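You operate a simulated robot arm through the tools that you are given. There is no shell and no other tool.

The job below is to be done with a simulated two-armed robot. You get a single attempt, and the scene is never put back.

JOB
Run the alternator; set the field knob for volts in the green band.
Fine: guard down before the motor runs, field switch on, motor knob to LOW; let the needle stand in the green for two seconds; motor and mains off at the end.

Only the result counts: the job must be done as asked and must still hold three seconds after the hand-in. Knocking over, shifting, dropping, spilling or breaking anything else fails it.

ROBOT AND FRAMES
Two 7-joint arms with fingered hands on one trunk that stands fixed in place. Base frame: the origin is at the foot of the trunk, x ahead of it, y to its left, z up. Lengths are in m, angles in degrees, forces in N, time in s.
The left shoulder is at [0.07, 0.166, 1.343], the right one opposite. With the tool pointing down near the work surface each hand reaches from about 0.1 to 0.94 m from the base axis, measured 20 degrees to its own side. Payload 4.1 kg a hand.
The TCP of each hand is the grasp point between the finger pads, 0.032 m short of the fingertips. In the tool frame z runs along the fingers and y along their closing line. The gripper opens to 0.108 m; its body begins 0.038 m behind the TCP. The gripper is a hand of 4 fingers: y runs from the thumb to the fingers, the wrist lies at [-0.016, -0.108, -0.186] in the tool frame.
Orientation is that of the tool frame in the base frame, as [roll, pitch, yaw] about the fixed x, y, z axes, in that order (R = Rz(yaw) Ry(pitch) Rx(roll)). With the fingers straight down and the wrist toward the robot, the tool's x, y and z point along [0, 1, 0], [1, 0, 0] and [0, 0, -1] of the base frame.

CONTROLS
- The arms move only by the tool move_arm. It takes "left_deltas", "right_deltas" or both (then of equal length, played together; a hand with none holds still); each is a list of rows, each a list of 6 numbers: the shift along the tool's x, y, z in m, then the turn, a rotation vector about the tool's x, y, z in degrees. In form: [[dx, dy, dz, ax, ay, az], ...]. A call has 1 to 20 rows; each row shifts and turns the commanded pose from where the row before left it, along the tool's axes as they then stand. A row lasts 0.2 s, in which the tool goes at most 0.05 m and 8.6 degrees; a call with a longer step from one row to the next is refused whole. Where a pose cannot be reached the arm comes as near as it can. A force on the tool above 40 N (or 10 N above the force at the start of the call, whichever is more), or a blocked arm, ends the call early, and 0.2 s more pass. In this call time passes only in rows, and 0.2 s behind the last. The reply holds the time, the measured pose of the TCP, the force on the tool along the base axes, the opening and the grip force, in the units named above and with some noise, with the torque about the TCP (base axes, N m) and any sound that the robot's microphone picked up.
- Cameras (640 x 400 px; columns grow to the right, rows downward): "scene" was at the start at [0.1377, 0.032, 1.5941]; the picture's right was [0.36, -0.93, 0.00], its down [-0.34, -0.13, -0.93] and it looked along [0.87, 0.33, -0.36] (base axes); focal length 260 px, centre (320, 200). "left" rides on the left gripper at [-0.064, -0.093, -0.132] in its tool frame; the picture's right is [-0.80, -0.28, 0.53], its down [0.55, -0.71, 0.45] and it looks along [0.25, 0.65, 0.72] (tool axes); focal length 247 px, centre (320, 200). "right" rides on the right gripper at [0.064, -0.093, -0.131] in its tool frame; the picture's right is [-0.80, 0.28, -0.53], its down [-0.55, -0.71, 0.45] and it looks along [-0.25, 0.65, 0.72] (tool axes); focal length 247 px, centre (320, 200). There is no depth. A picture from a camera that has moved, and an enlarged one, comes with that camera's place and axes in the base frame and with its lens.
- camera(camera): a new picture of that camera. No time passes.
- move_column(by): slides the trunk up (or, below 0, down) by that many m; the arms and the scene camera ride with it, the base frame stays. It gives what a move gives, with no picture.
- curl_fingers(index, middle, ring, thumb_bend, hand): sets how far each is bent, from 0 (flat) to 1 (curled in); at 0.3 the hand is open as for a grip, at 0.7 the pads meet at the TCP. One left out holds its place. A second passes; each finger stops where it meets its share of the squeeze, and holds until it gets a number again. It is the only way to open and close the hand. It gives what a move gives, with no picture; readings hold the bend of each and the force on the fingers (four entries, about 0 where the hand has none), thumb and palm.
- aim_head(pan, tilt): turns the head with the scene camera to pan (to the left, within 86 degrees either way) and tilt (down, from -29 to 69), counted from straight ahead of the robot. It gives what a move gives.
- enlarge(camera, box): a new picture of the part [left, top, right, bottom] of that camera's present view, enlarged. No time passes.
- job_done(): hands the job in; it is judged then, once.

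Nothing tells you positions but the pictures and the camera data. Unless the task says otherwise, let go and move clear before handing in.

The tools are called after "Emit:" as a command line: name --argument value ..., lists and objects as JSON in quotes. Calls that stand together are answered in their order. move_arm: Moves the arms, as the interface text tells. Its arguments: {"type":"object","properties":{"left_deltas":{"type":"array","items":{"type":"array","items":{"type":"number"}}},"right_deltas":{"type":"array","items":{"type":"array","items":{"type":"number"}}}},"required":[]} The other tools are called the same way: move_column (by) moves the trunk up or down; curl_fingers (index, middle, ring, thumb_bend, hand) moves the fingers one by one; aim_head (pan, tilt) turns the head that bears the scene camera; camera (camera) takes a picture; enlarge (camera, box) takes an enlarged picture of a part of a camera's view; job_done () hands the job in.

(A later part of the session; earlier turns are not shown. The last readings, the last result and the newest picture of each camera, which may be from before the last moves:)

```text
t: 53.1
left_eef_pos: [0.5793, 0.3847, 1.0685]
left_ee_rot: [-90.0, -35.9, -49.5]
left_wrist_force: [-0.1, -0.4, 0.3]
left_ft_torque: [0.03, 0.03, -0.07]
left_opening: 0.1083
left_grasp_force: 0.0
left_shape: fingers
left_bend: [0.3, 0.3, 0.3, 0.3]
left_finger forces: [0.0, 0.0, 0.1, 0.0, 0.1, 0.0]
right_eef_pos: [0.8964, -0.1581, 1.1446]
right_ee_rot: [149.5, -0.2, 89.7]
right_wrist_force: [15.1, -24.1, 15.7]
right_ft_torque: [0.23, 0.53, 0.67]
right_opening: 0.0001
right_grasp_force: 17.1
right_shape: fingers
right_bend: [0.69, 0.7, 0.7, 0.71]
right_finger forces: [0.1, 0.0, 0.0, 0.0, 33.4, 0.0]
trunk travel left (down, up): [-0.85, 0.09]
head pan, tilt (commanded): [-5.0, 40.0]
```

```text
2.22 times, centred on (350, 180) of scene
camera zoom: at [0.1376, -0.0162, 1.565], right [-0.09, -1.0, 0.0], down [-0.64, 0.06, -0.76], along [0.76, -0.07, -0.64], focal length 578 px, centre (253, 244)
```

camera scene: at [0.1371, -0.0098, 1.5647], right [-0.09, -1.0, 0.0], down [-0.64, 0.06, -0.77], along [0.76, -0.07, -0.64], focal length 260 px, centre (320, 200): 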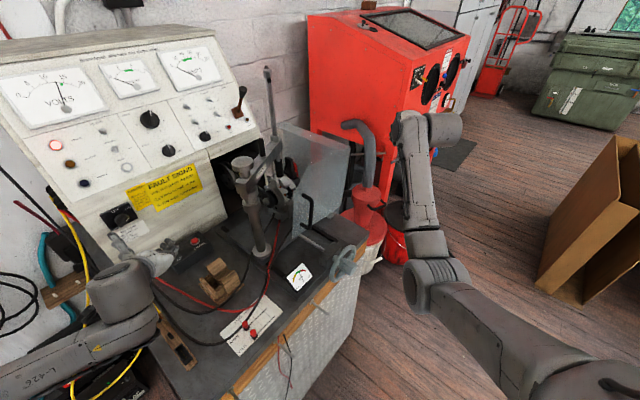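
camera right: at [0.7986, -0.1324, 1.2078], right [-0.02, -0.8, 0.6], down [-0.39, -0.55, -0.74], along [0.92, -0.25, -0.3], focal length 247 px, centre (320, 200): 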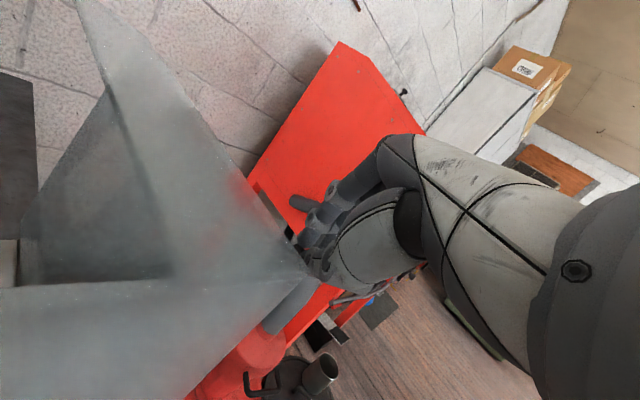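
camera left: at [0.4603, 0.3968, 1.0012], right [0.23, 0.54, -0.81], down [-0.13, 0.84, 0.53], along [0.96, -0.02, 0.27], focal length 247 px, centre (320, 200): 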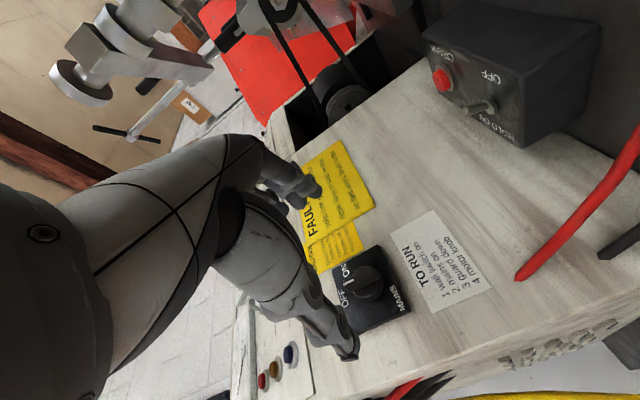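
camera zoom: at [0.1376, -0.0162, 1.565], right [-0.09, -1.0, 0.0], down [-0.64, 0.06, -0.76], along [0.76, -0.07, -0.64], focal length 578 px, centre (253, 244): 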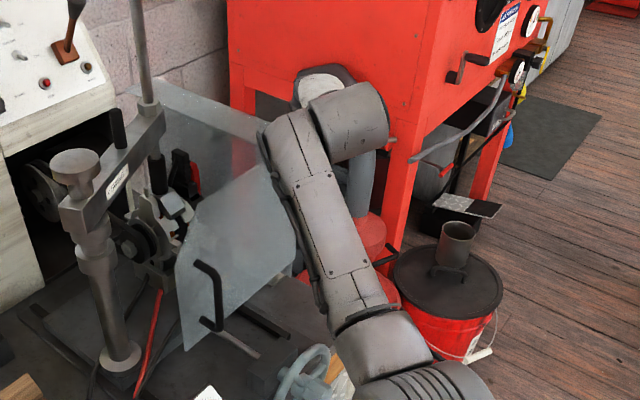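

Firm resistance now — the guard is hard against its stop. I back the right hand off and park it clear.

Emit:
move_arm --right_deltas '[[-0.0216, 0.0181, 0.0104, 0, 0, 0], [-0.0216, 0.0181, 0.0104, 0, 0, 0], [-0.025, -0.02, -0.02, 0, 0, 0], [-0.025, -0.02, -0.03, 0, 0, 0], [-0.02, -0.02, -0.035, 0, 0, 0], [-0.01, -0.02, -0.04, 0, 0, 0], [-0.01, -0.01, -0.04, 0, 0, 0]]'

Emit:
aim_head --pan 14 --tilt 33

Emit:
camera --camera "scene"

Emit:
enlarge --camera "scene" --box '[330, 140, 490, 300]'

```text
t: 54.7
left_eef_pos: [0.5786, 0.3881, 1.0671]
left_ee_rot: [-90.1, -36.2, -49.3]
left_wrist_force: [-0.1, 0.0, 0.1]
left_ft_torque: [0.02, -0.01, -0.01]
left_opening: 0.1085
left_grasp_force: 0.1
left_shape: fingers
left_bend: [0.3, 0.3, 0.3, 0.3]
left_finger forces: [0.1, 0.0, 0.0, 0.0, 0.0, 0.0]
right_eef_pos: [0.7734, -0.2818, 1.2416]
right_ee_rot: [150.0, 0.0, 90.0]
right_wrist_force: [-0.6, 0.1, 0.4]
right_ft_torque: [0.0, 0.0, 0.03]
right_opening: 0.0035
right_grasp_force: 0.0
right_shape: fingers
right_bend: [0.7, 0.7, 0.7, 0.7]
right_finger forces: [0.0, 0.0, 0.0, 0.0, 0.0, 0.0]
trunk travel left (down, up): [-0.85, 0.09]
head pan, tilt (commanded): [-5.0, 40.0]
```

```text
t: 55.5
left_eef_pos: [0.5781, 0.3905, 1.0661]
left_ee_rot: [-90.1, -36.1, -49.3]
left_wrist_force: [0.2, 0.2, 0.9]
left_ft_torque: [0.03, 0.0, 0.02]
left_opening: 0.1081
left_grasp_force: 0.0
left_shape: fingers
left_bend: [0.3, 0.3, 0.3, 0.3]
left_finger forces: [0.1, 0.0, 0.1, 0.0, 0.0, 0.0]
right_eef_pos: [0.7765, -0.282, 1.2416]
right_ee_rot: [150.0, -0.2, 90.1]
right_wrist_force: [1.1, -0.2, -0.4]
right_ft_torque: [0.01, -0.02, 0.0]
right_opening: 0.003
right_grasp_force: 0.0
right_shape: fingers
right_bend: [0.7, 0.7, 0.7, 0.7]
right_finger forces: [0.0, 0.0, 0.0, 0.0, 0.0, 0.1]
trunk travel left (down, up): [-0.85, 0.09]
head pan, tilt (commanded): [14.0, 33.0]
```

```text
taken
camera scene: at [0.1377, 0.0203, 1.5754], right [0.24, -0.97, 0.0], down [-0.53, -0.13, -0.84], along [0.81, 0.2, -0.55], focal length 260 px, centre (320, 200)
```

scene: 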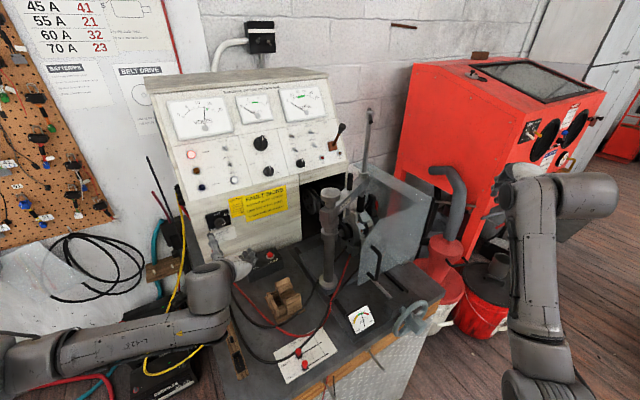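

```text
2.50 times, centred on (410, 220) of scene
camera zoom: at [0.1377, 0.0203, 1.5754], right [0.24, -0.97, 0.0], down [-0.53, -0.13, -0.84], along [0.81, 0.2, -0.55], focal length 651 px, centre (95, 150)
```

zoom: 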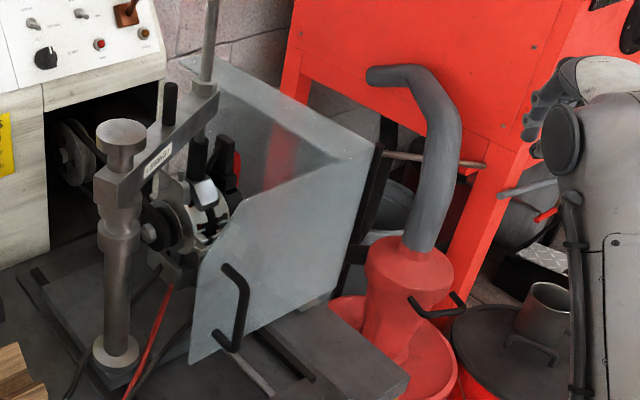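

The guard is now fully down. Next the FIELD switch: I raise the left hand and roll it back so fingers are above and thumb below, ready to flip the toggle upward.

Emit:
move_arm --left_deltas '[[0.0282, -0.0388, 0, 0, 0, 0], [0.0282, -0.0388, 0, 0, 0, 0], [0.0282, -0.0388, 0, 0, 0, 0], [0.0282, -0.0388, 0, 0, 0, 0], [0.0282, -0.0388, 0, 0, 0, 0], [0, 0, 0, 0, 0, -8.5], [0, 0, 0, 0, 0, -8.5], [0, 0, 0, 0, 0, -8.5], [0, 0, 0, 0, 0, -8.5], [0, 0, 0, 0, 0, -8.5], [0, 0, 0, 0, 0, -8.5], [0, 0, 0, 0, 0, -8.5], [0, 0, 0, 0, 0, -8.5], [0, 0, 0, 0, 0, -8.5], [0, 0, 0, 0, 0, -8.5], [0, 0, 0, 0, 0, -8.5], [0, 0, 0, 0, 0, -8.5], [0, 0, 0, 0, 0, -8.5], [0, 0, 0, 0, 0, -8.5], [0, 0, 0, 0, 0, -8.5]]'

Emit:
camera --camera "scene"

```text
t: 59.7
left_eef_pos: [0.5734, 0.4003, 1.309]
left_ee_rot: [88.5, -19.0, 132.1]
left_wrist_force: [-0.1, 0.1, -1.0]
left_ft_torque: [-0.03, 0.01, 0.01]
left_opening: 0.1085
left_grasp_force: 0.1
left_shape: fingers
left_bend: [0.3, 0.3, 0.3, 0.3]
left_finger forces: [0.0, 0.0, 0.1, 0.0, 0.0, 0.1]
right_eef_pos: [0.7772, -0.2825, 1.2404]
right_ee_rot: [150.0, 0.0, 90.1]
right_wrist_force: [0.9, -0.2, 0.5]
right_ft_torque: [0.01, 0.05, -0.01]
right_opening: 0.0033
right_grasp_force: 0.0
right_shape: fingers
right_bend: [0.7, 0.7, 0.7, 0.7]
right_finger forces: [0.1, 0.1, 0.0, 0.0, 0.0, 0.1]
trunk travel left (down, up): [-0.85, 0.09]
head pan, tilt (commanded): [14.0, 33.0]
```

```text
taken
camera scene: at [0.1376, 0.0196, 1.5754], right [0.24, -0.97, 0.0], down [-0.53, -0.13, -0.84], along [0.81, 0.2, -0.54], focal length 260 px, centre (320, 200)
```

scene: 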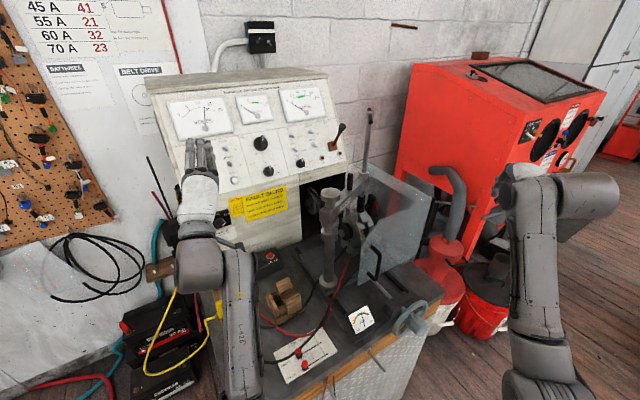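

The arm is fine. I pre-close the fingers to a small gap, level out the roll, tilt to the panel's slope and move in front of the FIELD toggle.

Emit:
curl_fingers --hand "left" --index 0.58 --middle 0.58 --ring 0.58 --thumb_bend 0.58

Emit:
move_arm --left_deltas '[[0, 0, 0, 0, 0, -6.4], [0, 0, 0, 0, 0, -6.4], [0, 0, 0, 0, 0, -6.4], [0, 0, 0, 7.2, 0, 0], [0, 0, 0, 7.2, 0, 0], [0, 0, 0, 7.2, 0, 0], [0, 0, 0, 7.2, 0, 0], [-0.0297, 0.0238, 0.0203, 0, 0, 0], [-0.0297, 0.0238, 0.0203, 0, 0, 0], [-0.0297, 0.0238, 0.0203, 0, 0, 0]]'

Emit:
camera --camera "left"

Emit:
enlarge --camera "scene" --box '[140, 70, 340, 230]'

```text
t: 60.7
left_eef_pos: [0.5745, 0.4021, 1.3121]
left_ee_rot: [88.3, -18.9, 132.1]
left_wrist_force: [0.1, 0.5, 0.4]
left_ft_torque: [-0.02, 0.01, -0.01]
left_opening: 0.0376
left_grasp_force: 0.2
left_shape: fingers
left_bend: [0.57, 0.57, 0.57, 0.57]
left_finger forces: [0.0, 0.0, 0.0, 0.1, 0.0, 0.0]
right_eef_pos: [0.7758, -0.2831, 1.2403]
right_ee_rot: [150.0, -0.1, 90.0]
right_wrist_force: [0.4, 0.2, 0.0]
right_ft_torque: [0.01, -0.01, 0.02]
right_opening: 0.0034
right_grasp_force: 0.0
right_shape: fingers
right_bend: [0.7, 0.7, 0.7, 0.7]
right_finger forces: [0.1, 0.0, 0.0, 0.0, 0.1, 0.1]
trunk travel left (down, up): [-0.85, 0.09]
head pan, tilt (commanded): [14.0, 33.0]
```

```text
t: 61.2
left_eef_pos: [0.5672, 0.4262, 1.3447]
left_ee_rot: [82.6, -14.2, 135.7]
left_wrist_force: [-0.2, -0.2, -0.2]
left_ft_torque: [-0.01, 0.02, 0.03]
left_opening: 0.037
left_grasp_force: 0.1
left_shape: fingers
left_bend: [0.57, 0.57, 0.57, 0.57]
left_finger forces: [0.0, 0.1, 0.0, 0.0, 0.0, 0.0]
left hand out of reach, approached as far as the arm can: row 2
right_eef_pos: [0.7766, -0.2823, 1.2409]
right_ee_rot: [150.0, -0.1, 90.1]
right_wrist_force: [-0.2, -0.4, 0.5]
right_ft_torque: [0.0, -0.01, 0.02]
right_opening: 0.0035
right_grasp_force: 0.0
right_shape: fingers
right_bend: [0.7, 0.7, 0.7, 0.7]
right_finger forces: [0.0, 0.0, 0.0, 0.0, 0.0, 0.0]
trunk travel left (down, up): [-0.85, 0.09]
head pan, tilt (commanded): [14.0, 33.0]
stopped in row 2 (left hand): the arm was blocked; the commanded pose is now the measured one
```

```text
taken
camera left: at [0.5111, 0.3171, 1.2237], right [0.91, -0.1, -0.4], down [-0.12, 0.86, -0.49], along [0.4, 0.49, 0.78], focal length 247 px, centre (320, 200)
```

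left: 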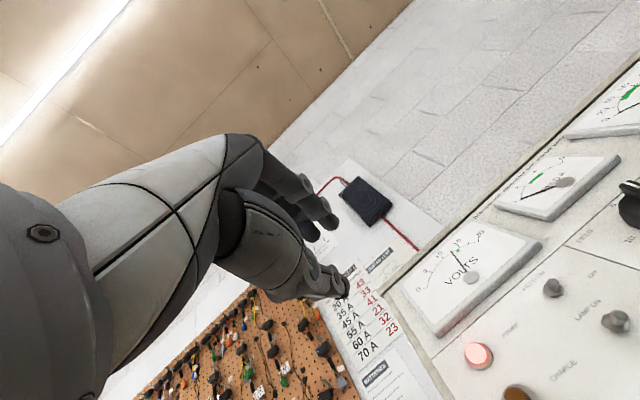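

```text
2.50 times, centred on (240, 150) of scene
camera zoom: at [0.1384, 0.0202, 1.5753], right [0.24, -0.97, 0.0], down [-0.53, -0.13, -0.84], along [0.81, 0.2, -0.55], focal length 651 px, centre (520, 325)
```

zoom: 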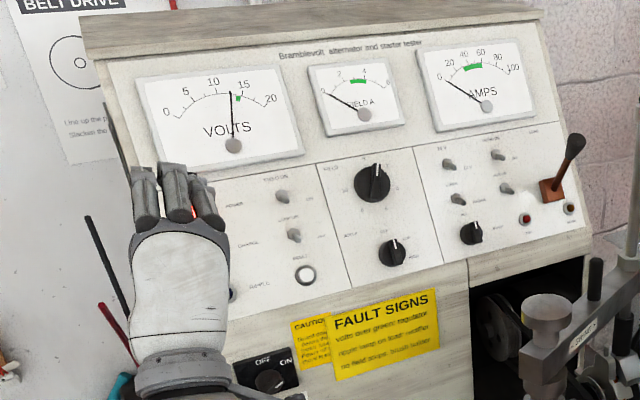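

The left arm met a limit while rolling back here. I'll look at the arm posture.

Emit:
aim_head --pan 25 --tilt 55

Emit:
camera --camera "scene"

```text
t: 62.1
left_eef_pos: [0.5667, 0.4253, 1.3434]
left_ee_rot: [82.6, -14.2, 135.7]
left_wrist_force: [-0.7, 0.7, 0.6]
left_ft_torque: [0.03, -0.01, 0.02]
left_opening: 0.0372
left_grasp_force: 0.1
left_shape: fingers
left_bend: [0.57, 0.57, 0.57, 0.57]
left_finger forces: [0.0, 0.1, 0.0, 0.1, 0.0, 0.1]
right_eef_pos: [0.7754, -0.2818, 1.2413]
right_ee_rot: [149.9, 0.0, 89.9]
right_wrist_force: [-0.3, 0.8, -0.5]
right_ft_torque: [-0.02, 0.02, 0.04]
right_opening: 0.0031
right_grasp_force: 0.0
right_shape: fingers
right_bend: [0.7, 0.7, 0.7, 0.7]
right_finger forces: [0.0, 0.0, 0.1, 0.0, 0.0, 0.1]
trunk travel left (down, up): [-0.85, 0.09]
head pan, tilt (commanded): [25.0, 55.0]
```

```text
taken
camera scene: at [0.1162, 0.0293, 1.5442], right [0.42, -0.91, 0.0], down [-0.74, -0.35, -0.57], along [0.52, 0.24, -0.82], focal length 260 px, centre (320, 200)
```

scene: 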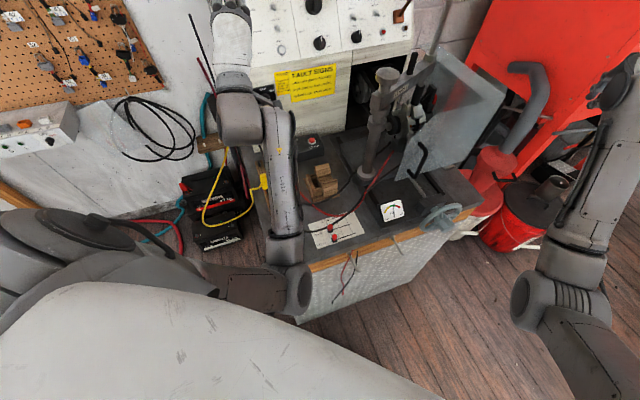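

My left elbow has swung inward against the torso at this roll. The thumb-left roll (+90°) keeps the elbow out, so I'll return to that and pinch the toggle between thumb and middle finger instead.

Emit:
move_arm --left_deltas '[[0, 0, 0, 0, 0, 8.5], [0, 0, 0, 0, 0, 8.5], [0, 0, 0, 0, 0, 8.5], [0, 0, 0, 0, 0, 8.5], [0, 0, 0, 0, 0, 8.5], [0, 0, 0, 0, 0, 8.5], [0, 0, 0, 0, 0, 8.5], [0, 0, 0, 0, 0, 8.5], [0, 0, 0, 0, 0, 8.5]]'

Emit:
camera --camera "scene"

```text
t: 64.1
left_eef_pos: [0.5672, 0.4261, 1.3432]
left_ee_rot: [-8.0, -83.0, -128.2]
left_wrist_force: [-0.3, 0.0, 0.0]
left_ft_torque: [0.0, 0.0, 0.0]
left_opening: 0.0369
left_grasp_force: 0.1
left_shape: fingers
left_bend: [0.57, 0.57, 0.57, 0.57]
left_finger forces: [0.0, 0.0, 0.0, 0.0, 0.0, 0.0]
right_eef_pos: [0.775, -0.2823, 1.2409]
right_ee_rot: [149.9, -0.1, 90.1]
right_wrist_force: [0.0, 0.6, 0.4]
right_ft_torque: [-0.02, -0.05, 0.01]
right_opening: 0.0029
right_grasp_force: 0.0
right_shape: fingers
right_bend: [0.7, 0.7, 0.7, 0.7]
right_finger forces: [0.0, 0.0, 0.0, 0.0, 0.1, 0.0]
trunk travel left (down, up): [-0.85, 0.09]
head pan, tilt (commanded): [25.0, 55.0]
```

```text
taken
camera scene: at [0.116, 0.0293, 1.5441], right [0.42, -0.91, 0.0], down [-0.74, -0.35, -0.57], along [0.52, 0.24, -0.82], focal length 260 px, centre (320, 200)
```

scene: 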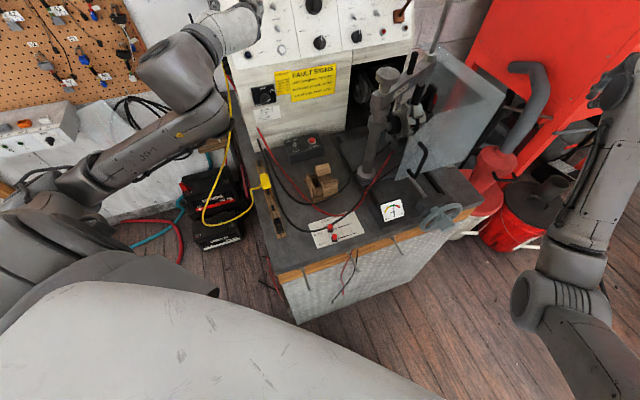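

Elbow is out again. Now I tilt the hand square to the panel and move in front of the FIELD toggle, with only thumb and middle finger extended.

Emit:
move_arm --left_deltas '[[0, 0, 0, -0.49, -8.48, -0.16], [0, 0, 0, -0.49, -8.48, -0.16], [0, 0, 0, -0.49, -8.48, -0.16], [0, 0, 0, -0.49, -8.48, -0.16], [0.0113, 0.0373, 0.028, 0, 0, 0], [0.0113, 0.0373, 0.028, 0, 0, 0], [0.0113, 0.0373, 0.028, 0, 0, 0]]'

Emit:
curl_fingers --hand "left" --index 1.0 --middle 0.57 --ring 1.0 --thumb_bend 0.57

Emit:
aim_head --pan 22 --tilt 25

Emit:
camera --camera "left"

Emit:
camera --camera "scene"

```text
t: 65.7
left_eef_pos: [0.7102, 0.4024, 1.3351]
left_ee_rot: [179.8, -63.1, 42.2]
left_wrist_force: [0.3, -0.2, 0.0]
left_ft_torque: [0.03, 0.02, 0.04]
left_opening: 0.0372
left_grasp_force: 0.1
left_shape: fingers
left_bend: [0.57, 0.57, 0.57, 0.57]
left_finger forces: [0.0, 0.0, 0.1, 0.1, 0.1, 0.0]
right_eef_pos: [0.7781, -0.2821, 1.2396]
right_ee_rot: [150.0, -0.1, 90.0]
right_wrist_force: [-0.3, -0.1, 0.5]
right_ft_torque: [0.0, -0.02, 0.06]
right_opening: 0.0031
right_grasp_force: 0.0
right_shape: fingers
right_bend: [0.7, 0.7, 0.7, 0.7]
right_finger forces: [0.0, 0.0, 0.1, 0.0, 0.1, 0.1]
trunk travel left (down, up): [-0.85, 0.09]
head pan, tilt (commanded): [25.0, 55.0]
```

```text
t: 66.7
left_eef_pos: [0.709, 0.4033, 1.3356]
left_ee_rot: [179.8, -63.2, 42.4]
left_wrist_force: [-0.4, 1.2, -0.9]
left_ft_torque: [0.01, 0.0, -0.01]
left_opening: 0.0576
left_grasp_force: 0.1
left_shape: fingers
left_bend: [1.0, 0.56, 1.0, 0.56]
left_finger forces: [0.0, 0.1, 0.0, 0.1, 0.0, 0.0]
right_eef_pos: [0.776, -0.2828, 1.2408]
right_ee_rot: [150.1, -0.1, 90.1]
right_wrist_force: [-0.1, -0.4, -0.1]
right_ft_torque: [-0.03, -0.03, 0.0]
right_opening: 0.0032
right_grasp_force: 0.0
right_shape: fingers
right_bend: [0.7, 0.7, 0.7, 0.7]
right_finger forces: [0.0, 0.0, 0.0, 0.0, 0.1, 0.0]
trunk travel left (down, up): [-0.85, 0.09]
head pan, tilt (commanded): [25.0, 55.0]
```

```text
t: 67.7
left_eef_pos: [0.7095, 0.4032, 1.3367]
left_ee_rot: [179.8, -63.1, 42.1]
left_wrist_force: [0.0, -0.4, 0.0]
left_ft_torque: [0.02, -0.02, 0.01]
left_opening: 0.0576
left_grasp_force: 0.0
left_shape: fingers
left_bend: [1.0, 0.56, 1.0, 0.56]
left_finger forces: [0.0, 0.1, 0.0, 0.1, 0.0, 0.1]
right_eef_pos: [0.7749, -0.2823, 1.2409]
right_ee_rot: [149.9, -0.1, 90.1]
right_wrist_force: [-0.6, -0.1, 0.4]
right_ft_torque: [0.02, 0.0, 0.03]
right_opening: 0.0032
right_grasp_force: 0.2
right_shape: fingers
right_bend: [0.7, 0.7, 0.7, 0.7]
right_finger forces: [0.1, 0.0, 0.1, 0.0, 0.0, 0.0]
trunk travel left (down, up): [-0.85, 0.09]
head pan, tilt (commanded): [22.0, 25.0]
```

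```text
taken
camera left: at [0.5398, 0.3746, 1.3376], right [-0.1, 0.28, -0.95], down [0.01, 0.96, 0.29], along [0.99, 0.02, -0.1], focal length 247 px, centre (320, 200)
```

left: 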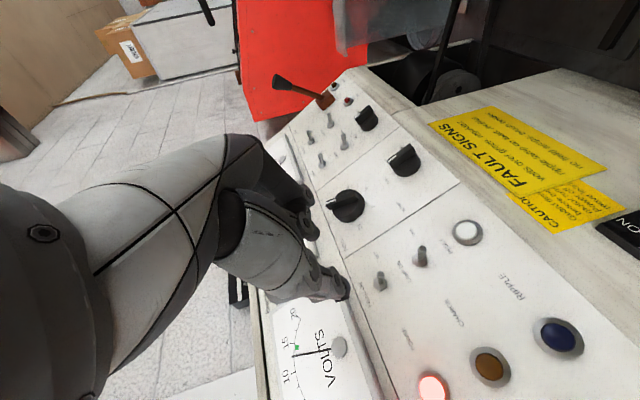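

```text
taken
camera scene: at [0.1363, 0.0335, 1.588], right [0.37, -0.93, 0.0], down [-0.39, -0.16, -0.91], along [0.84, 0.34, -0.42], focal length 260 px, centre (320, 200)
```

scene: 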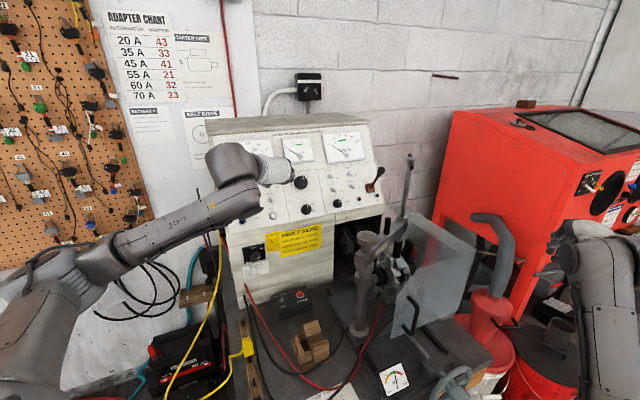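

The left wrist camera sees the FIELD toggle well. I'll zoom to measure it exactly relative to the finger tips.

Emit:
enlarge --camera "left" --box '[280, 190, 460, 330]'

Emit:
enlarge --camera "scene" --box '[200, 130, 380, 260]'

```text
2.86 times, centred on (370, 260) of left
camera zoom: at [0.5398, 0.3746, 1.3376], right [-0.1, 0.28, -0.95], down [0.01, 0.96, 0.29], along [0.99, 0.02, -0.1], focal length 706 px, centre (177, 29)
```

zoom: 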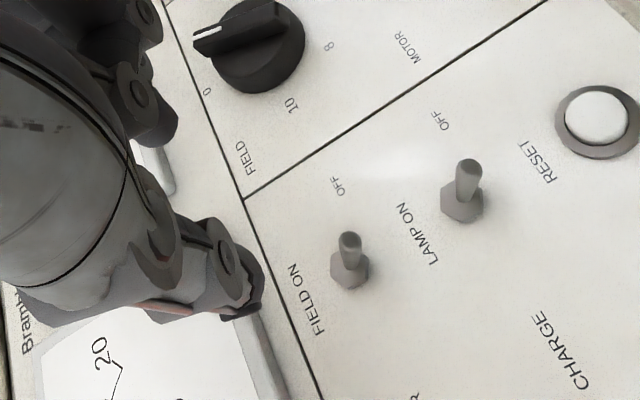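

```text
3.08 times, centred on (290, 195) of scene
camera zoom: at [0.1363, 0.0335, 1.588], right [0.37, -0.93, 0.0], down [-0.39, -0.16, -0.91], along [0.84, 0.34, -0.42], focal length 801 px, centre (412, 215)
```

zoom: 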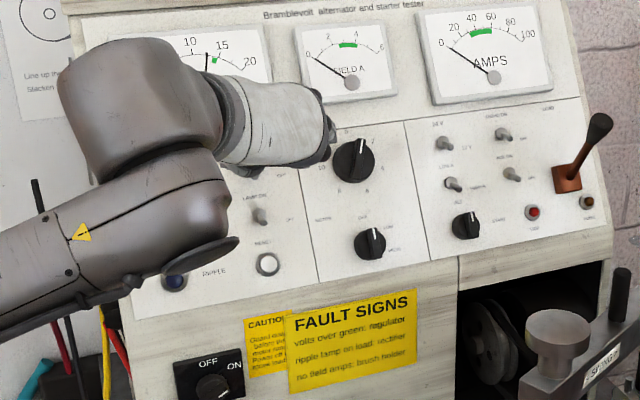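

FIELD toggle measured: base [0.795, 0.484, 1.274], lever 2.6 cm out and tipped down. I advance so thumb and middle finger straddle the lever.

Emit:
move_arm --left_deltas '[[-0.003, -0.001, 0.03, 0, 0, 0], [-0.003, -0.001, 0.03, 0, 0, 0], [-0.003, -0.001, 0.02, 0, 0, 0]]'

Emit:
enlarge --camera "left" --box '[260, 170, 440, 310]'

Emit:
enlarge --camera "scene" --box '[220, 150, 320, 220]'

```text
t: 68.5
left_eef_pos: [0.7564, 0.4509, 1.2918]
left_ee_rot: [179.8, -63.1, 42.5]
left_wrist_force: [-0.6, 0.5, -0.2]
left_ft_torque: [0.0, 0.0, -0.01]
left_opening: 0.0576
left_grasp_force: 0.1
left_shape: fingers
left_bend: [1.0, 0.56, 1.0, 0.56]
left_finger forces: [0.0, 0.0, 0.0, 0.1, 0.0, 0.0]
right_eef_pos: [0.7762, -0.2832, 1.2409]
right_ee_rot: [150.0, -0.1, 90.1]
right_wrist_force: [0.4, -0.4, -0.6]
right_ft_torque: [0.0, -0.03, 0.01]
right_opening: 0.0031
right_grasp_force: 0.2
right_shape: fingers
right_bend: [0.7, 0.7, 0.7, 0.7]
right_finger forces: [0.0, 0.1, 0.0, 0.0, 0.0, 0.0]
trunk travel left (down, up): [-0.85, 0.09]
head pan, tilt (commanded): [22.0, 25.0]
```

```text
2.86 times, centred on (350, 240) of left
camera zoom: at [0.5875, 0.4216, 1.2935], right [-0.1, 0.28, -0.95], down [0.01, 0.96, 0.29], along [0.99, 0.02, -0.1], focal length 706 px, centre (234, 86)
```

zoom: 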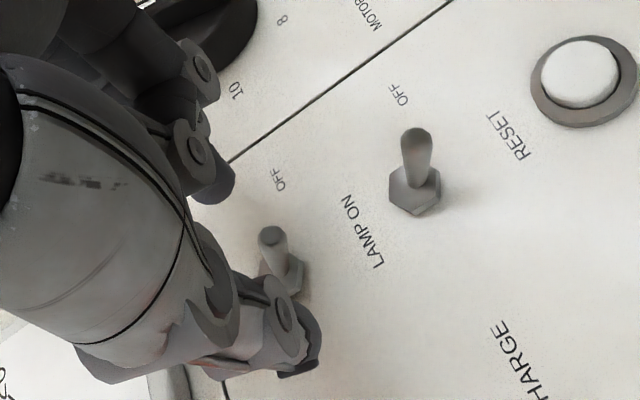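

```text
5.71 times, centred on (270, 185) of scene
camera zoom: at [0.1367, 0.0335, 1.5881], right [0.37, -0.93, 0.0], down [-0.39, -0.16, -0.91], along [0.84, 0.34, -0.42], focal length 1487 px, centre (606, 286)
```

zoom: 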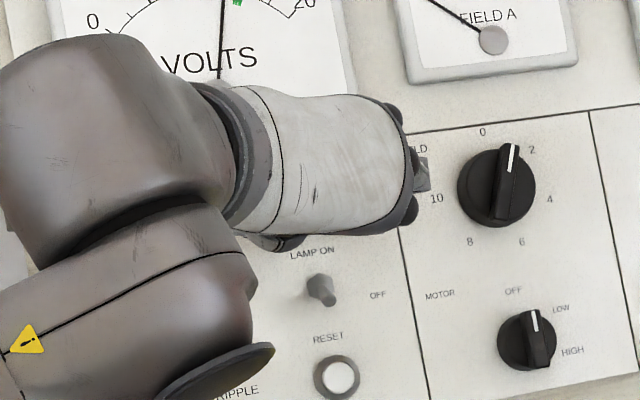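

The lever lies between thumb and middle finger. A further 12 mm in, then pinch.

Emit:
move_arm --left_deltas '[[-0.001, 0, 0.012, 0, 0, 0]]'

Emit:
curl_fingers --hand "left" --middle 0.75 --thumb_bend 0.75

Emit:
enlarge --camera "left" --box '[260, 170, 440, 310]'

```text
t: 68.8
left_eef_pos: [0.7646, 0.4588, 1.2848]
left_ee_rot: [-180.0, -63.1, 42.2]
left_wrist_force: [-0.3, 0.0, 0.4]
left_ft_torque: [0.0, -0.01, -0.04]
left_opening: 0.0575
left_grasp_force: 0.1
left_shape: fingers
left_bend: [1.0, 0.56, 1.0, 0.56]
left_finger forces: [0.0, 0.1, 0.1, 0.1, 0.0, 0.0]
right_eef_pos: [0.7753, -0.2818, 1.24]
right_ee_rot: [150.0, -0.1, 90.0]
right_wrist_force: [0.1, -0.1, 0.5]
right_ft_torque: [0.0, 0.0, 0.03]
right_opening: 0.0033
right_grasp_force: 0.0
right_shape: fingers
right_bend: [0.7, 0.7, 0.7, 0.7]
right_finger forces: [0.1, 0.1, 0.1, 0.0, 0.1, 0.0]
trunk travel left (down, up): [-0.85, 0.09]
head pan, tilt (commanded): [22.0, 25.0]
```

```text
t: 69.8
left_eef_pos: [0.7632, 0.4586, 1.2849]
left_ee_rot: [179.6, -63.1, 42.6]
left_wrist_force: [-1.0, 4.1, -1.0]
left_ft_torque: [0.02, 0.04, 0.09]
left_opening: 0.05
left_grasp_force: 2.8
left_shape: fingers
left_bend: [1.0, 0.75, 1.0, 0.72]
left_finger forces: [0.0, 0.1, 0.0, 0.0, 6.1, 0.0]
right_eef_pos: [0.7749, -0.2801, 1.241]
right_ee_rot: [149.8, 0.0, 90.1]
right_wrist_force: [-0.2, 0.8, -0.5]
right_ft_torque: [0.02, 0.02, 0.0]
right_opening: 0.0031
right_grasp_force: 0.0
right_shape: fingers
right_bend: [0.7, 0.7, 0.7, 0.7]
right_finger forces: [0.0, 0.0, 0.0, 0.0, 0.0, 0.0]
trunk travel left (down, up): [-0.85, 0.09]
head pan, tilt (commanded): [22.0, 25.0]
```

```text
2.86 times, centred on (350, 240) of left
camera zoom: at [0.5942, 0.4304, 1.2875], right [-0.1, 0.28, -0.95], down [0.01, 0.96, 0.28], along [0.99, 0.02, -0.1], focal length 706 px, centre (234, 86)
```

zoom: 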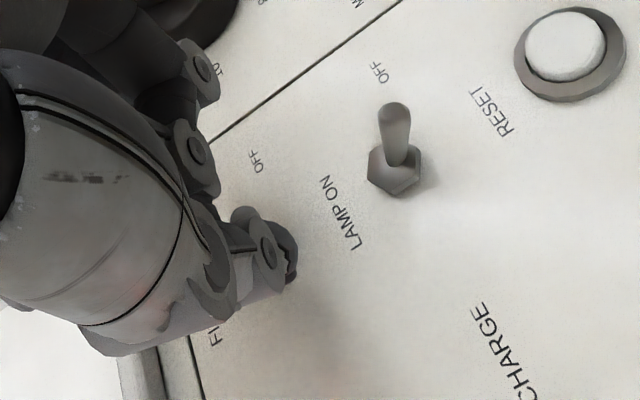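

The thumb touches the lever but the middle finger slid past it; the finger sits ~7 mm higher. I'll open, drop 8 mm, and pinch again.

Emit:
curl_fingers --hand "left" --middle 0.58 --thumb_bend 0.58

Emit:
move_arm --left_deltas '[[-0.009, 0, 0.002, 0, 0, 0]]'

Emit:
curl_fingers --hand "left" --middle 0.75 --thumb_bend 0.72

Emit:
enlarge --camera "left" --box '[260, 170, 440, 310]'

```text
t: 70.8
left_eef_pos: [0.7644, 0.4579, 1.2854]
left_ee_rot: [179.8, -63.2, 42.3]
left_wrist_force: [-0.3, 0.3, -0.4]
left_ft_torque: [0.0, 0.02, 0.0]
left_opening: 0.0567
left_grasp_force: 0.1
left_shape: fingers
left_bend: [1.0, 0.57, 1.0, 0.57]
left_finger forces: [0.0, 0.0, 0.0, 0.0, 0.1, 0.0]
right_eef_pos: [0.7762, -0.2822, 1.2405]
right_ee_rot: [150.0, -0.1, 90.0]
right_wrist_force: [0.1, -0.6, -0.7]
right_ft_torque: [0.02, 0.0, -0.01]
right_opening: 0.0034
right_grasp_force: 0.0
right_shape: fingers
right_bend: [0.7, 0.7, 0.7, 0.7]
right_finger forces: [0.0, 0.0, 0.1, 0.0, 0.1, 0.1]
trunk travel left (down, up): [-0.85, 0.09]
head pan, tilt (commanded): [22.0, 25.0]
```

```text
t: 71.2
left_eef_pos: [0.7626, 0.4564, 1.277]
left_ee_rot: [179.7, -63.0, 42.5]
left_wrist_force: [-0.5, 0.3, -1.3]
left_ft_torque: [-0.02, -0.01, 0.01]
left_opening: 0.0567
left_grasp_force: 0.0
left_shape: fingers
left_bend: [1.0, 0.57, 1.0, 0.57]
left_finger forces: [0.1, 0.1, 0.1, 0.1, 0.0, 0.1]
right_eef_pos: [0.776, -0.2818, 1.2408]
right_ee_rot: [150.1, -0.1, 90.1]
right_wrist_force: [0.2, -0.3, 0.5]
right_ft_torque: [0.05, 0.0, 0.01]
right_opening: 0.0035
right_grasp_force: 0.1
right_shape: fingers
right_bend: [0.7, 0.7, 0.7, 0.7]
right_finger forces: [0.0, 0.0, 0.0, 0.0, 0.0, 0.0]
trunk travel left (down, up): [-0.85, 0.09]
head pan, tilt (commanded): [22.0, 25.0]
```

```text
t: 72.2
left_eef_pos: [0.7656, 0.4557, 1.2745]
left_ee_rot: [179.7, -63.0, 42.4]
left_wrist_force: [8.6, -2.2, -1.8]
left_ft_torque: [-0.03, 0.01, -0.16]
left_opening: 0.0499
left_grasp_force: 3.4
left_shape: fingers
left_bend: [1.0, 0.72, 1.0, 0.72]
left_finger forces: [0.0, 7.4, 0.0, 0.0, 0.1, 0.1]
right_eef_pos: [0.7774, -0.2826, 1.24]
right_ee_rot: [150.1, -0.1, 90.0]
right_wrist_force: [0.2, -0.1, 0.1]
right_ft_torque: [-0.02, -0.01, 0.02]
right_opening: 0.0033
right_grasp_force: 0.0
right_shape: fingers
right_bend: [0.7, 0.7, 0.7, 0.7]
right_finger forces: [0.0, 0.0, 0.0, 0.0, 0.0, 0.0]
trunk travel left (down, up): [-0.85, 0.09]
head pan, tilt (commanded): [22.0, 25.0]
```

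```text
2.86 times, centred on (350, 240) of left
camera zoom: at [0.5954, 0.4269, 1.2777], right [-0.11, 0.28, -0.95], down [0.01, 0.96, 0.29], along [0.99, 0.02, -0.1], focal length 706 px, centre (234, 86)
```

zoom: 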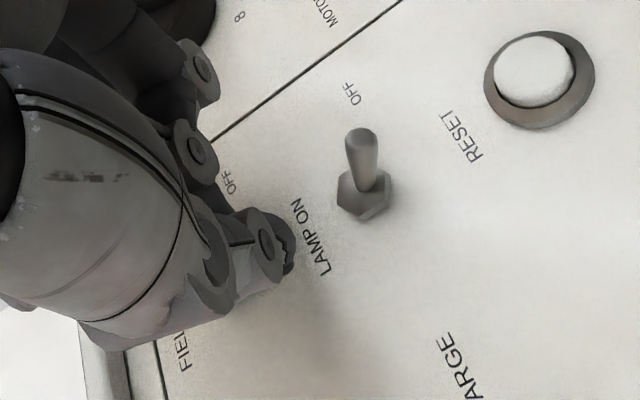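

Now the middle finger presses the lever; I'll bring the thumb in fully to complete the pinch.

Emit:
curl_fingers --hand "left" --thumb_bend 0.82

```text
t: 73.2
left_eef_pos: [0.7638, 0.4562, 1.2755]
left_ee_rot: [179.9, -63.0, 42.2]
left_wrist_force: [8.3, -2.1, -1.6]
left_ft_torque: [-0.02, 0.03, -0.13]
left_opening: 0.044
left_grasp_force: 3.5
left_shape: fingers
left_bend: [1.0, 0.72, 1.0, 0.8]
left_finger forces: [0.0, 7.9, 0.0, 0.1, 0.0, 0.0]
right_eef_pos: [0.7776, -0.2817, 1.2388]
right_ee_rot: [150.2, -0.1, 90.1]
right_wrist_force: [-0.2, -0.2, 0.4]
right_ft_torque: [-0.01, 0.0, -0.02]
right_opening: 0.0033
right_grasp_force: 0.0
right_shape: fingers
right_bend: [0.7, 0.7, 0.7, 0.7]
right_finger forces: [0.0, 0.0, 0.0, 0.1, 0.0, 0.0]
trunk travel left (down, up): [-0.85, 0.09]
head pan, tilt (commanded): [22.0, 25.0]
```

The thumb has closed just beneath the lever, so moving up will flip it from below. I relax the middle finger and move up along the panel.

Emit:
curl_fingers --hand "left" --middle 0.6

Emit:
move_arm --left_deltas '[[0.01, 0, 0, 0, 0, 0], [0.01, 0, 0, 0, 0, 0], [0.01, 0, 0, 0, 0, 0]]'

Emit:
enlarge --camera "left" --box '[240, 170, 420, 310]'

Emit:
enlarge --camera "scene" --box '[200, 120, 400, 250]'

```text
t: 74.2
left_eef_pos: [0.763, 0.4562, 1.2765]
left_ee_rot: [179.6, -63.1, 42.6]
left_wrist_force: [-0.1, -0.1, -0.5]
left_ft_torque: [-0.02, 0.0, 0.0]
left_opening: 0.044
left_grasp_force: 0.1
left_shape: fingers
left_bend: [1.0, 0.6, 1.0, 0.8]
left_finger forces: [0.0, 0.0, 0.0, 0.1, 0.0, 0.1]
right_eef_pos: [0.7752, -0.2812, 1.2414]
right_ee_rot: [150.0, -0.1, 90.1]
right_wrist_force: [-0.6, -0.7, 0.6]
right_ft_torque: [0.0, -0.01, 0.0]
right_opening: 0.0034
right_grasp_force: 0.1
right_shape: fingers
right_bend: [0.7, 0.7, 0.7, 0.7]
right_finger forces: [0.0, 0.0, 0.0, 0.1, 0.1, 0.1]
trunk travel left (down, up): [-0.85, 0.09]
head pan, tilt (commanded): [22.0, 25.0]
```

```text
t: 75.0
left_eef_pos: [0.7719, 0.4655, 1.3046]
left_ee_rot: [179.8, -63.1, 42.4]
left_wrist_force: [0.3, 0.7, 0.5]
left_ft_torque: [0.02, -0.01, 0.01]
left_opening: 0.0441
left_grasp_force: 0.2
left_shape: fingers
left_bend: [1.0, 0.6, 1.0, 0.81]
left_finger forces: [0.0, 0.0, 0.1, 0.1, 0.0, 0.1]
right_eef_pos: [0.7752, -0.2813, 1.2408]
right_ee_rot: [150.0, -0.1, 90.1]
right_wrist_force: [-0.2, 0.6, -0.1]
right_ft_torque: [0.04, 0.02, 0.02]
right_opening: 0.0033
right_grasp_force: 0.0
right_shape: fingers
right_bend: [0.7, 0.7, 0.7, 0.7]
right_finger forces: [0.0, 0.0, 0.0, 0.0, 0.1, 0.0]
trunk travel left (down, up): [-0.85, 0.09]
head pan, tilt (commanded): [22.0, 25.0]
```

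```text
2.86 times, centred on (330, 240) of left
camera zoom: at [0.6024, 0.4371, 1.3051], right [-0.1, 0.28, -0.95], down [0.01, 0.96, 0.29], along [0.99, 0.02, -0.1], focal length 706 px, centre (291, 86)
```

zoom: 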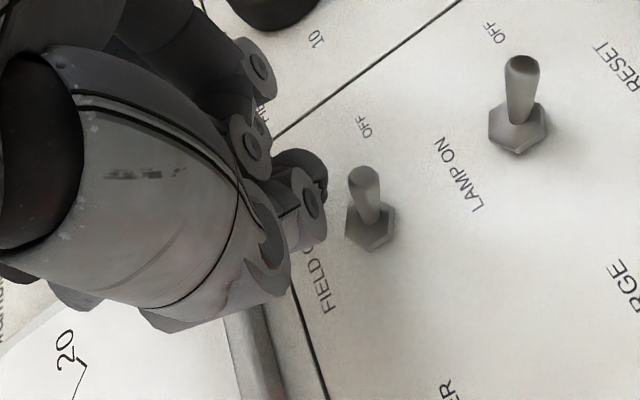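

```text
3.08 times, centred on (300, 185) of scene
camera zoom: at [0.1366, 0.0339, 1.588], right [0.37, -0.93, 0.0], down [-0.39, -0.16, -0.91], along [0.84, 0.34, -0.42], focal length 801 px, centre (382, 246)
```

zoom: 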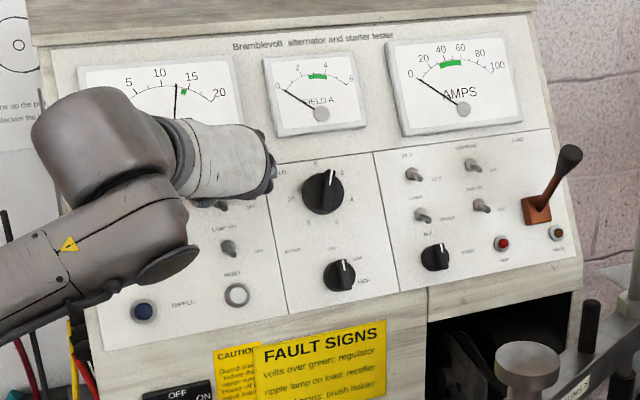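

The lever didn't flip; the thumb slipped past its tip. I'll use a firmer approach: bunch thumb and middle finger together, come in below the lever (above the LAMP one) and push straight up.

Emit:
move_arm --left_deltas '[[0, 0, -0.03, 0, 0, 0], [0, 0, -0.02, 0, 0, 0]]'

Emit:
curl_fingers --hand "left" --middle 0.7 --thumb_bend 0.7

Emit:
move_arm --left_deltas '[[-0.0475, 0, 0, 0, 0, 0], [0, 0, 0.015, 0, 0, 0]]'

Emit:
enlarge --camera "left" --box '[240, 150, 440, 310]'

```text
t: 75.7
left_eef_pos: [0.7385, 0.4333, 1.3267]
left_ee_rot: [179.9, -63.1, 42.1]
left_wrist_force: [-0.2, 0.2, -0.4]
left_ft_torque: [-0.02, -0.02, -0.01]
left_opening: 0.044
left_grasp_force: 0.1
left_shape: fingers
left_bend: [1.0, 0.6, 1.0, 0.81]
left_finger forces: [0.0, 0.1, 0.1, 0.0, 0.0, 0.0]
right_eef_pos: [0.7748, -0.2829, 1.2417]
right_ee_rot: [149.9, 0.0, 90.1]
right_wrist_force: [0.5, 0.9, 0.0]
right_ft_torque: [0.01, 0.03, -0.02]
right_opening: 0.0032
right_grasp_force: 0.2
right_shape: fingers
right_bend: [0.7, 0.7, 0.7, 0.7]
right_finger forces: [0.0, 0.0, 0.0, 0.0, 0.1, 0.0]
trunk travel left (down, up): [-0.85, 0.09]
head pan, tilt (commanded): [22.0, 25.0]
```

```text
t: 76.7
left_eef_pos: [0.7392, 0.4355, 1.3256]
left_ee_rot: [179.8, -63.2, 42.3]
left_wrist_force: [-0.5, -0.2, 0.1]
left_ft_torque: [-0.03, 0.0, 0.03]
left_opening: 0.0509
left_grasp_force: 0.1
left_shape: fingers
left_bend: [1.0, 0.7, 1.0, 0.7]
left_finger forces: [0.1, 0.1, 0.1, 0.1, 0.1, 0.0]
right_eef_pos: [0.7754, -0.2836, 1.242]
right_ee_rot: [149.9, -0.1, 90.0]
right_wrist_force: [-0.2, -0.1, 0.1]
right_ft_torque: [0.02, 0.04, 0.02]
right_opening: 0.003
right_grasp_force: 0.0
right_shape: fingers
right_bend: [0.7, 0.7, 0.7, 0.7]
right_finger forces: [0.0, 0.0, 0.0, 0.0, 0.0, 0.0]
trunk travel left (down, up): [-0.85, 0.09]
head pan, tilt (commanded): [22.0, 25.0]
```

```text
t: 77.2
left_eef_pos: [0.7346, 0.4292, 1.2755]
left_ee_rot: [179.7, -63.1, 42.5]
left_wrist_force: [-0.3, 0.2, 0.3]
left_ft_torque: [0.02, -0.01, -0.02]
left_opening: 0.0509
left_grasp_force: 0.1
left_shape: fingers
left_bend: [1.0, 0.7, 1.0, 0.7]
left_finger forces: [0.0, 0.0, 0.0, 0.0, 0.1, 0.1]
right_eef_pos: [0.776, -0.2816, 1.2408]
right_ee_rot: [150.0, -0.1, 90.1]
right_wrist_force: [0.6, 0.5, 0.5]
right_ft_torque: [0.0, -0.01, 0.02]
right_opening: 0.0035
right_grasp_force: 0.0
right_shape: fingers
right_bend: [0.7, 0.7, 0.7, 0.7]
right_finger forces: [0.0, 0.0, 0.1, 0.1, 0.1, 0.1]
trunk travel left (down, up): [-0.85, 0.09]
head pan, tilt (commanded): [22.0, 25.0]
```

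```text
2.50 times, centred on (340, 230) of left
camera zoom: at [0.5645, 0.4013, 1.2783], right [-0.1, 0.28, -0.95], down [0.01, 0.96, 0.29], along [0.99, 0.02, -0.1], focal length 617 px, centre (270, 125)
```

zoom: 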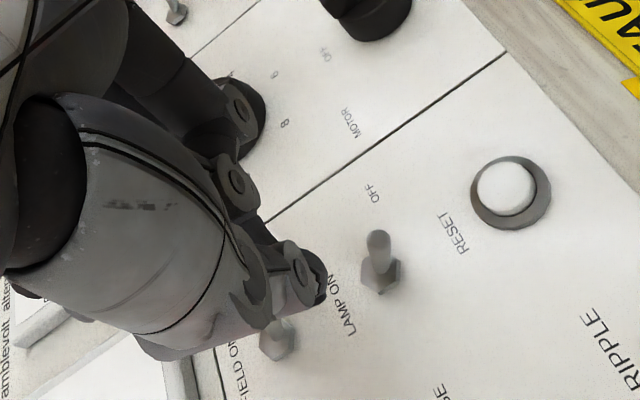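

The bunch is below the FIELD lever and above the LAMP one. Advancing 3 cm, then pushing up.

Emit:
move_arm --left_deltas '[[0, 0, 0.015, 0, 0, 0], [0, 0, 0.015, 0, 0, 0]]'

Emit:
enlarge --camera "left" --box '[240, 150, 440, 310]'

Emit:
move_arm --left_deltas '[[0.012, 0, 0, 0, 0, 0], [0.012, 0, 0, 0, 0, 0]]'

Emit:
enlarge --camera "left" --box '[240, 150, 440, 310]'

```text
t: 77.8
left_eef_pos: [0.7535, 0.449, 1.2621]
left_ee_rot: [179.7, -63.0, 42.3]
left_wrist_force: [0.0, 0.0, -0.1]
left_ft_torque: [0.0, -0.03, 0.02]
left_opening: 0.051
left_grasp_force: 0.0
left_shape: fingers
left_bend: [1.0, 0.7, 1.0, 0.7]
left_finger forces: [0.0, 0.0, 0.0, 0.0, 0.0, 0.1]
right_eef_pos: [0.7761, -0.2817, 1.2395]
right_ee_rot: [149.9, -0.1, 90.1]
right_wrist_force: [-0.4, 0.6, -0.2]
right_ft_torque: [0.0, -0.01, 0.02]
right_opening: 0.0034
right_grasp_force: 0.1
right_shape: fingers
right_bend: [0.7, 0.7, 0.7, 0.7]
right_finger forces: [0.1, 0.0, 0.1, 0.1, 0.0, 0.0]
trunk travel left (down, up): [-0.85, 0.09]
head pan, tilt (commanded): [22.0, 25.0]
```

```text
2.50 times, centred on (340, 230) of left
camera zoom: at [0.5845, 0.4194, 1.2647], right [-0.1, 0.28, -0.95], down [0.01, 0.96, 0.29], along [0.99, 0.02, -0.1], focal length 617 px, centre (270, 125)
```

zoom: 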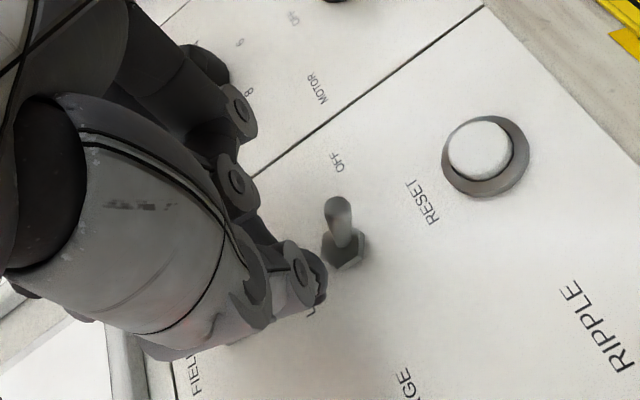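

```text
t: 78.5
left_eef_pos: [0.7609, 0.4549, 1.2856]
left_ee_rot: [179.7, -63.1, 42.4]
left_wrist_force: [0.4, -0.2, 0.7]
left_ft_torque: [0.0, 0.01, -0.02]
left_opening: 0.0507
left_grasp_force: 0.1
left_shape: fingers
left_bend: [1.0, 0.7, 1.0, 0.7]
left_finger forces: [0.1, 0.0, 0.1, 0.0, 0.0, 0.1]
right_eef_pos: [0.7756, -0.2821, 1.2408]
right_ee_rot: [150.0, -0.1, 90.1]
right_wrist_force: [0.0, 0.7, -0.1]
right_ft_torque: [0.02, 0.03, -0.01]
right_opening: 0.0032
right_grasp_force: 0.0
right_shape: fingers
right_bend: [0.7, 0.7, 0.7, 0.7]
right_finger forces: [0.0, 0.1, 0.0, 0.1, 0.0, 0.1]
trunk travel left (down, up): [-0.85, 0.09]
head pan, tilt (commanded): [22.0, 25.0]
```

```text
2.50 times, centred on (340, 230) of left
camera zoom: at [0.592, 0.4266, 1.287], right [-0.1, 0.28, -0.95], down [0.01, 0.96, 0.29], along [0.99, 0.02, -0.1], focal length 617 px, centre (270, 125)
```

zoom: 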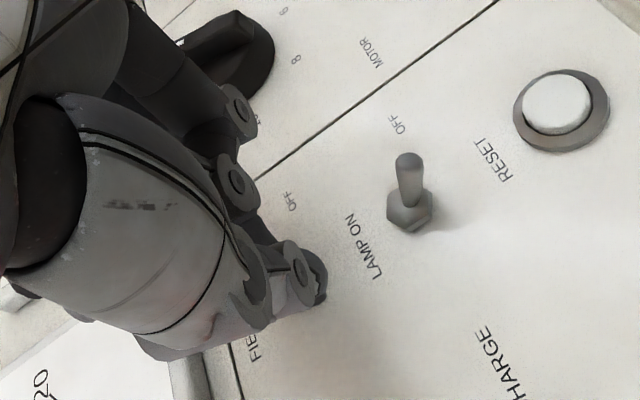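

Moving up another 15 mm, then backing off to see whether it flipped.

Emit:
move_arm --left_deltas '[[0.01, 0, 0, 0, 0, 0], [0.008, 0, 0, 0, 0, 0]]'

Emit:
enlarge --camera "left" --box '[240, 150, 440, 310]'

Emit:
move_arm --left_deltas '[[0, 0, -0.03, 0, 0, 0], [0, 0, -0.03, 0, 0, 0]]'

Emit:
enlarge --camera "left" --box '[280, 190, 480, 350]'

```text
t: 79.0
left_eef_pos: [0.7671, 0.4596, 1.3009]
left_ee_rot: [179.4, -63.0, 42.6]
left_wrist_force: [-0.2, -0.7, -0.3]
left_ft_torque: [0.02, 0.03, -0.01]
left_opening: 0.051
left_grasp_force: 0.9
left_shape: fingers
left_bend: [1.0, 0.69, 1.0, 0.7]
left_finger forces: [0.0, 0.9, 0.1, 0.0, 0.4, 0.0]
right_eef_pos: [0.7764, -0.282, 1.2413]
right_ee_rot: [149.9, -0.1, 90.0]
right_wrist_force: [0.3, 0.8, 0.1]
right_ft_torque: [0.01, 0.02, 0.0]
right_opening: 0.0031
right_grasp_force: 0.1
right_shape: fingers
right_bend: [0.7, 0.7, 0.7, 0.7]
right_finger forces: [0.0, 0.1, 0.0, 0.0, 0.0, 0.0]
trunk travel left (down, up): [-0.85, 0.09]
head pan, tilt (commanded): [22.0, 25.0]
```

```text
2.50 times, centred on (340, 230) of left
camera zoom: at [0.5975, 0.4317, 1.3033], right [-0.1, 0.28, -0.95], down [0.01, 0.96, 0.29], along [0.99, 0.02, -0.1], focal length 617 px, centre (270, 125)
```

zoom: 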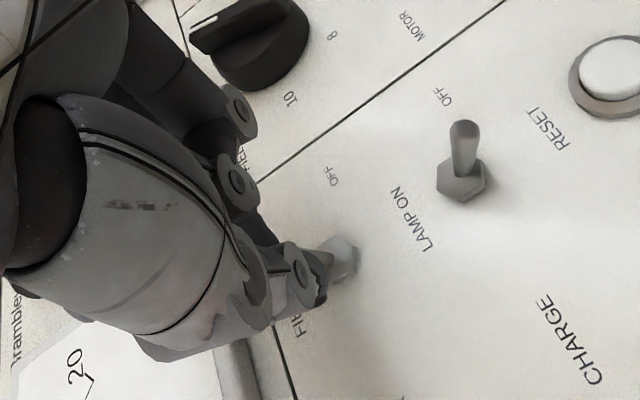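

```text
t: 79.7
left_eef_pos: [0.7262, 0.4238, 1.3291]
left_ee_rot: [179.5, -63.2, 42.7]
left_wrist_force: [0.3, 0.1, 0.2]
left_ft_torque: [-0.01, -0.03, 0.06]
left_opening: 0.0512
left_grasp_force: 0.1
left_shape: fingers
left_bend: [1.0, 0.7, 1.0, 0.7]
left_finger forces: [0.0, 0.1, 0.0, 0.0, 0.0, 0.1]
right_eef_pos: [0.7741, -0.2822, 1.2417]
right_ee_rot: [149.9, -0.1, 90.1]
right_wrist_force: [-0.2, -0.1, -0.7]
right_ft_torque: [0.0, 0.02, -0.01]
right_opening: 0.0033
right_grasp_force: 0.1
right_shape: fingers
right_bend: [0.7, 0.7, 0.7, 0.7]
right_finger forces: [0.0, 0.0, 0.0, 0.1, 0.1, 0.0]
trunk travel left (down, up): [-0.85, 0.09]
head pan, tilt (commanded): [22.0, 25.0]
```

```text
2.50 times, centred on (380, 270) of left
camera zoom: at [0.5573, 0.3952, 1.3305], right [-0.1, 0.28, -0.95], down [0.01, 0.96, 0.29], along [0.99, 0.02, -0.1], focal length 617 px, centre (170, 25)
```

zoom: 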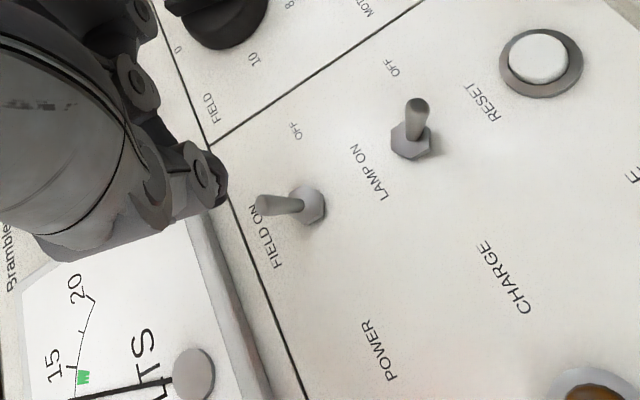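

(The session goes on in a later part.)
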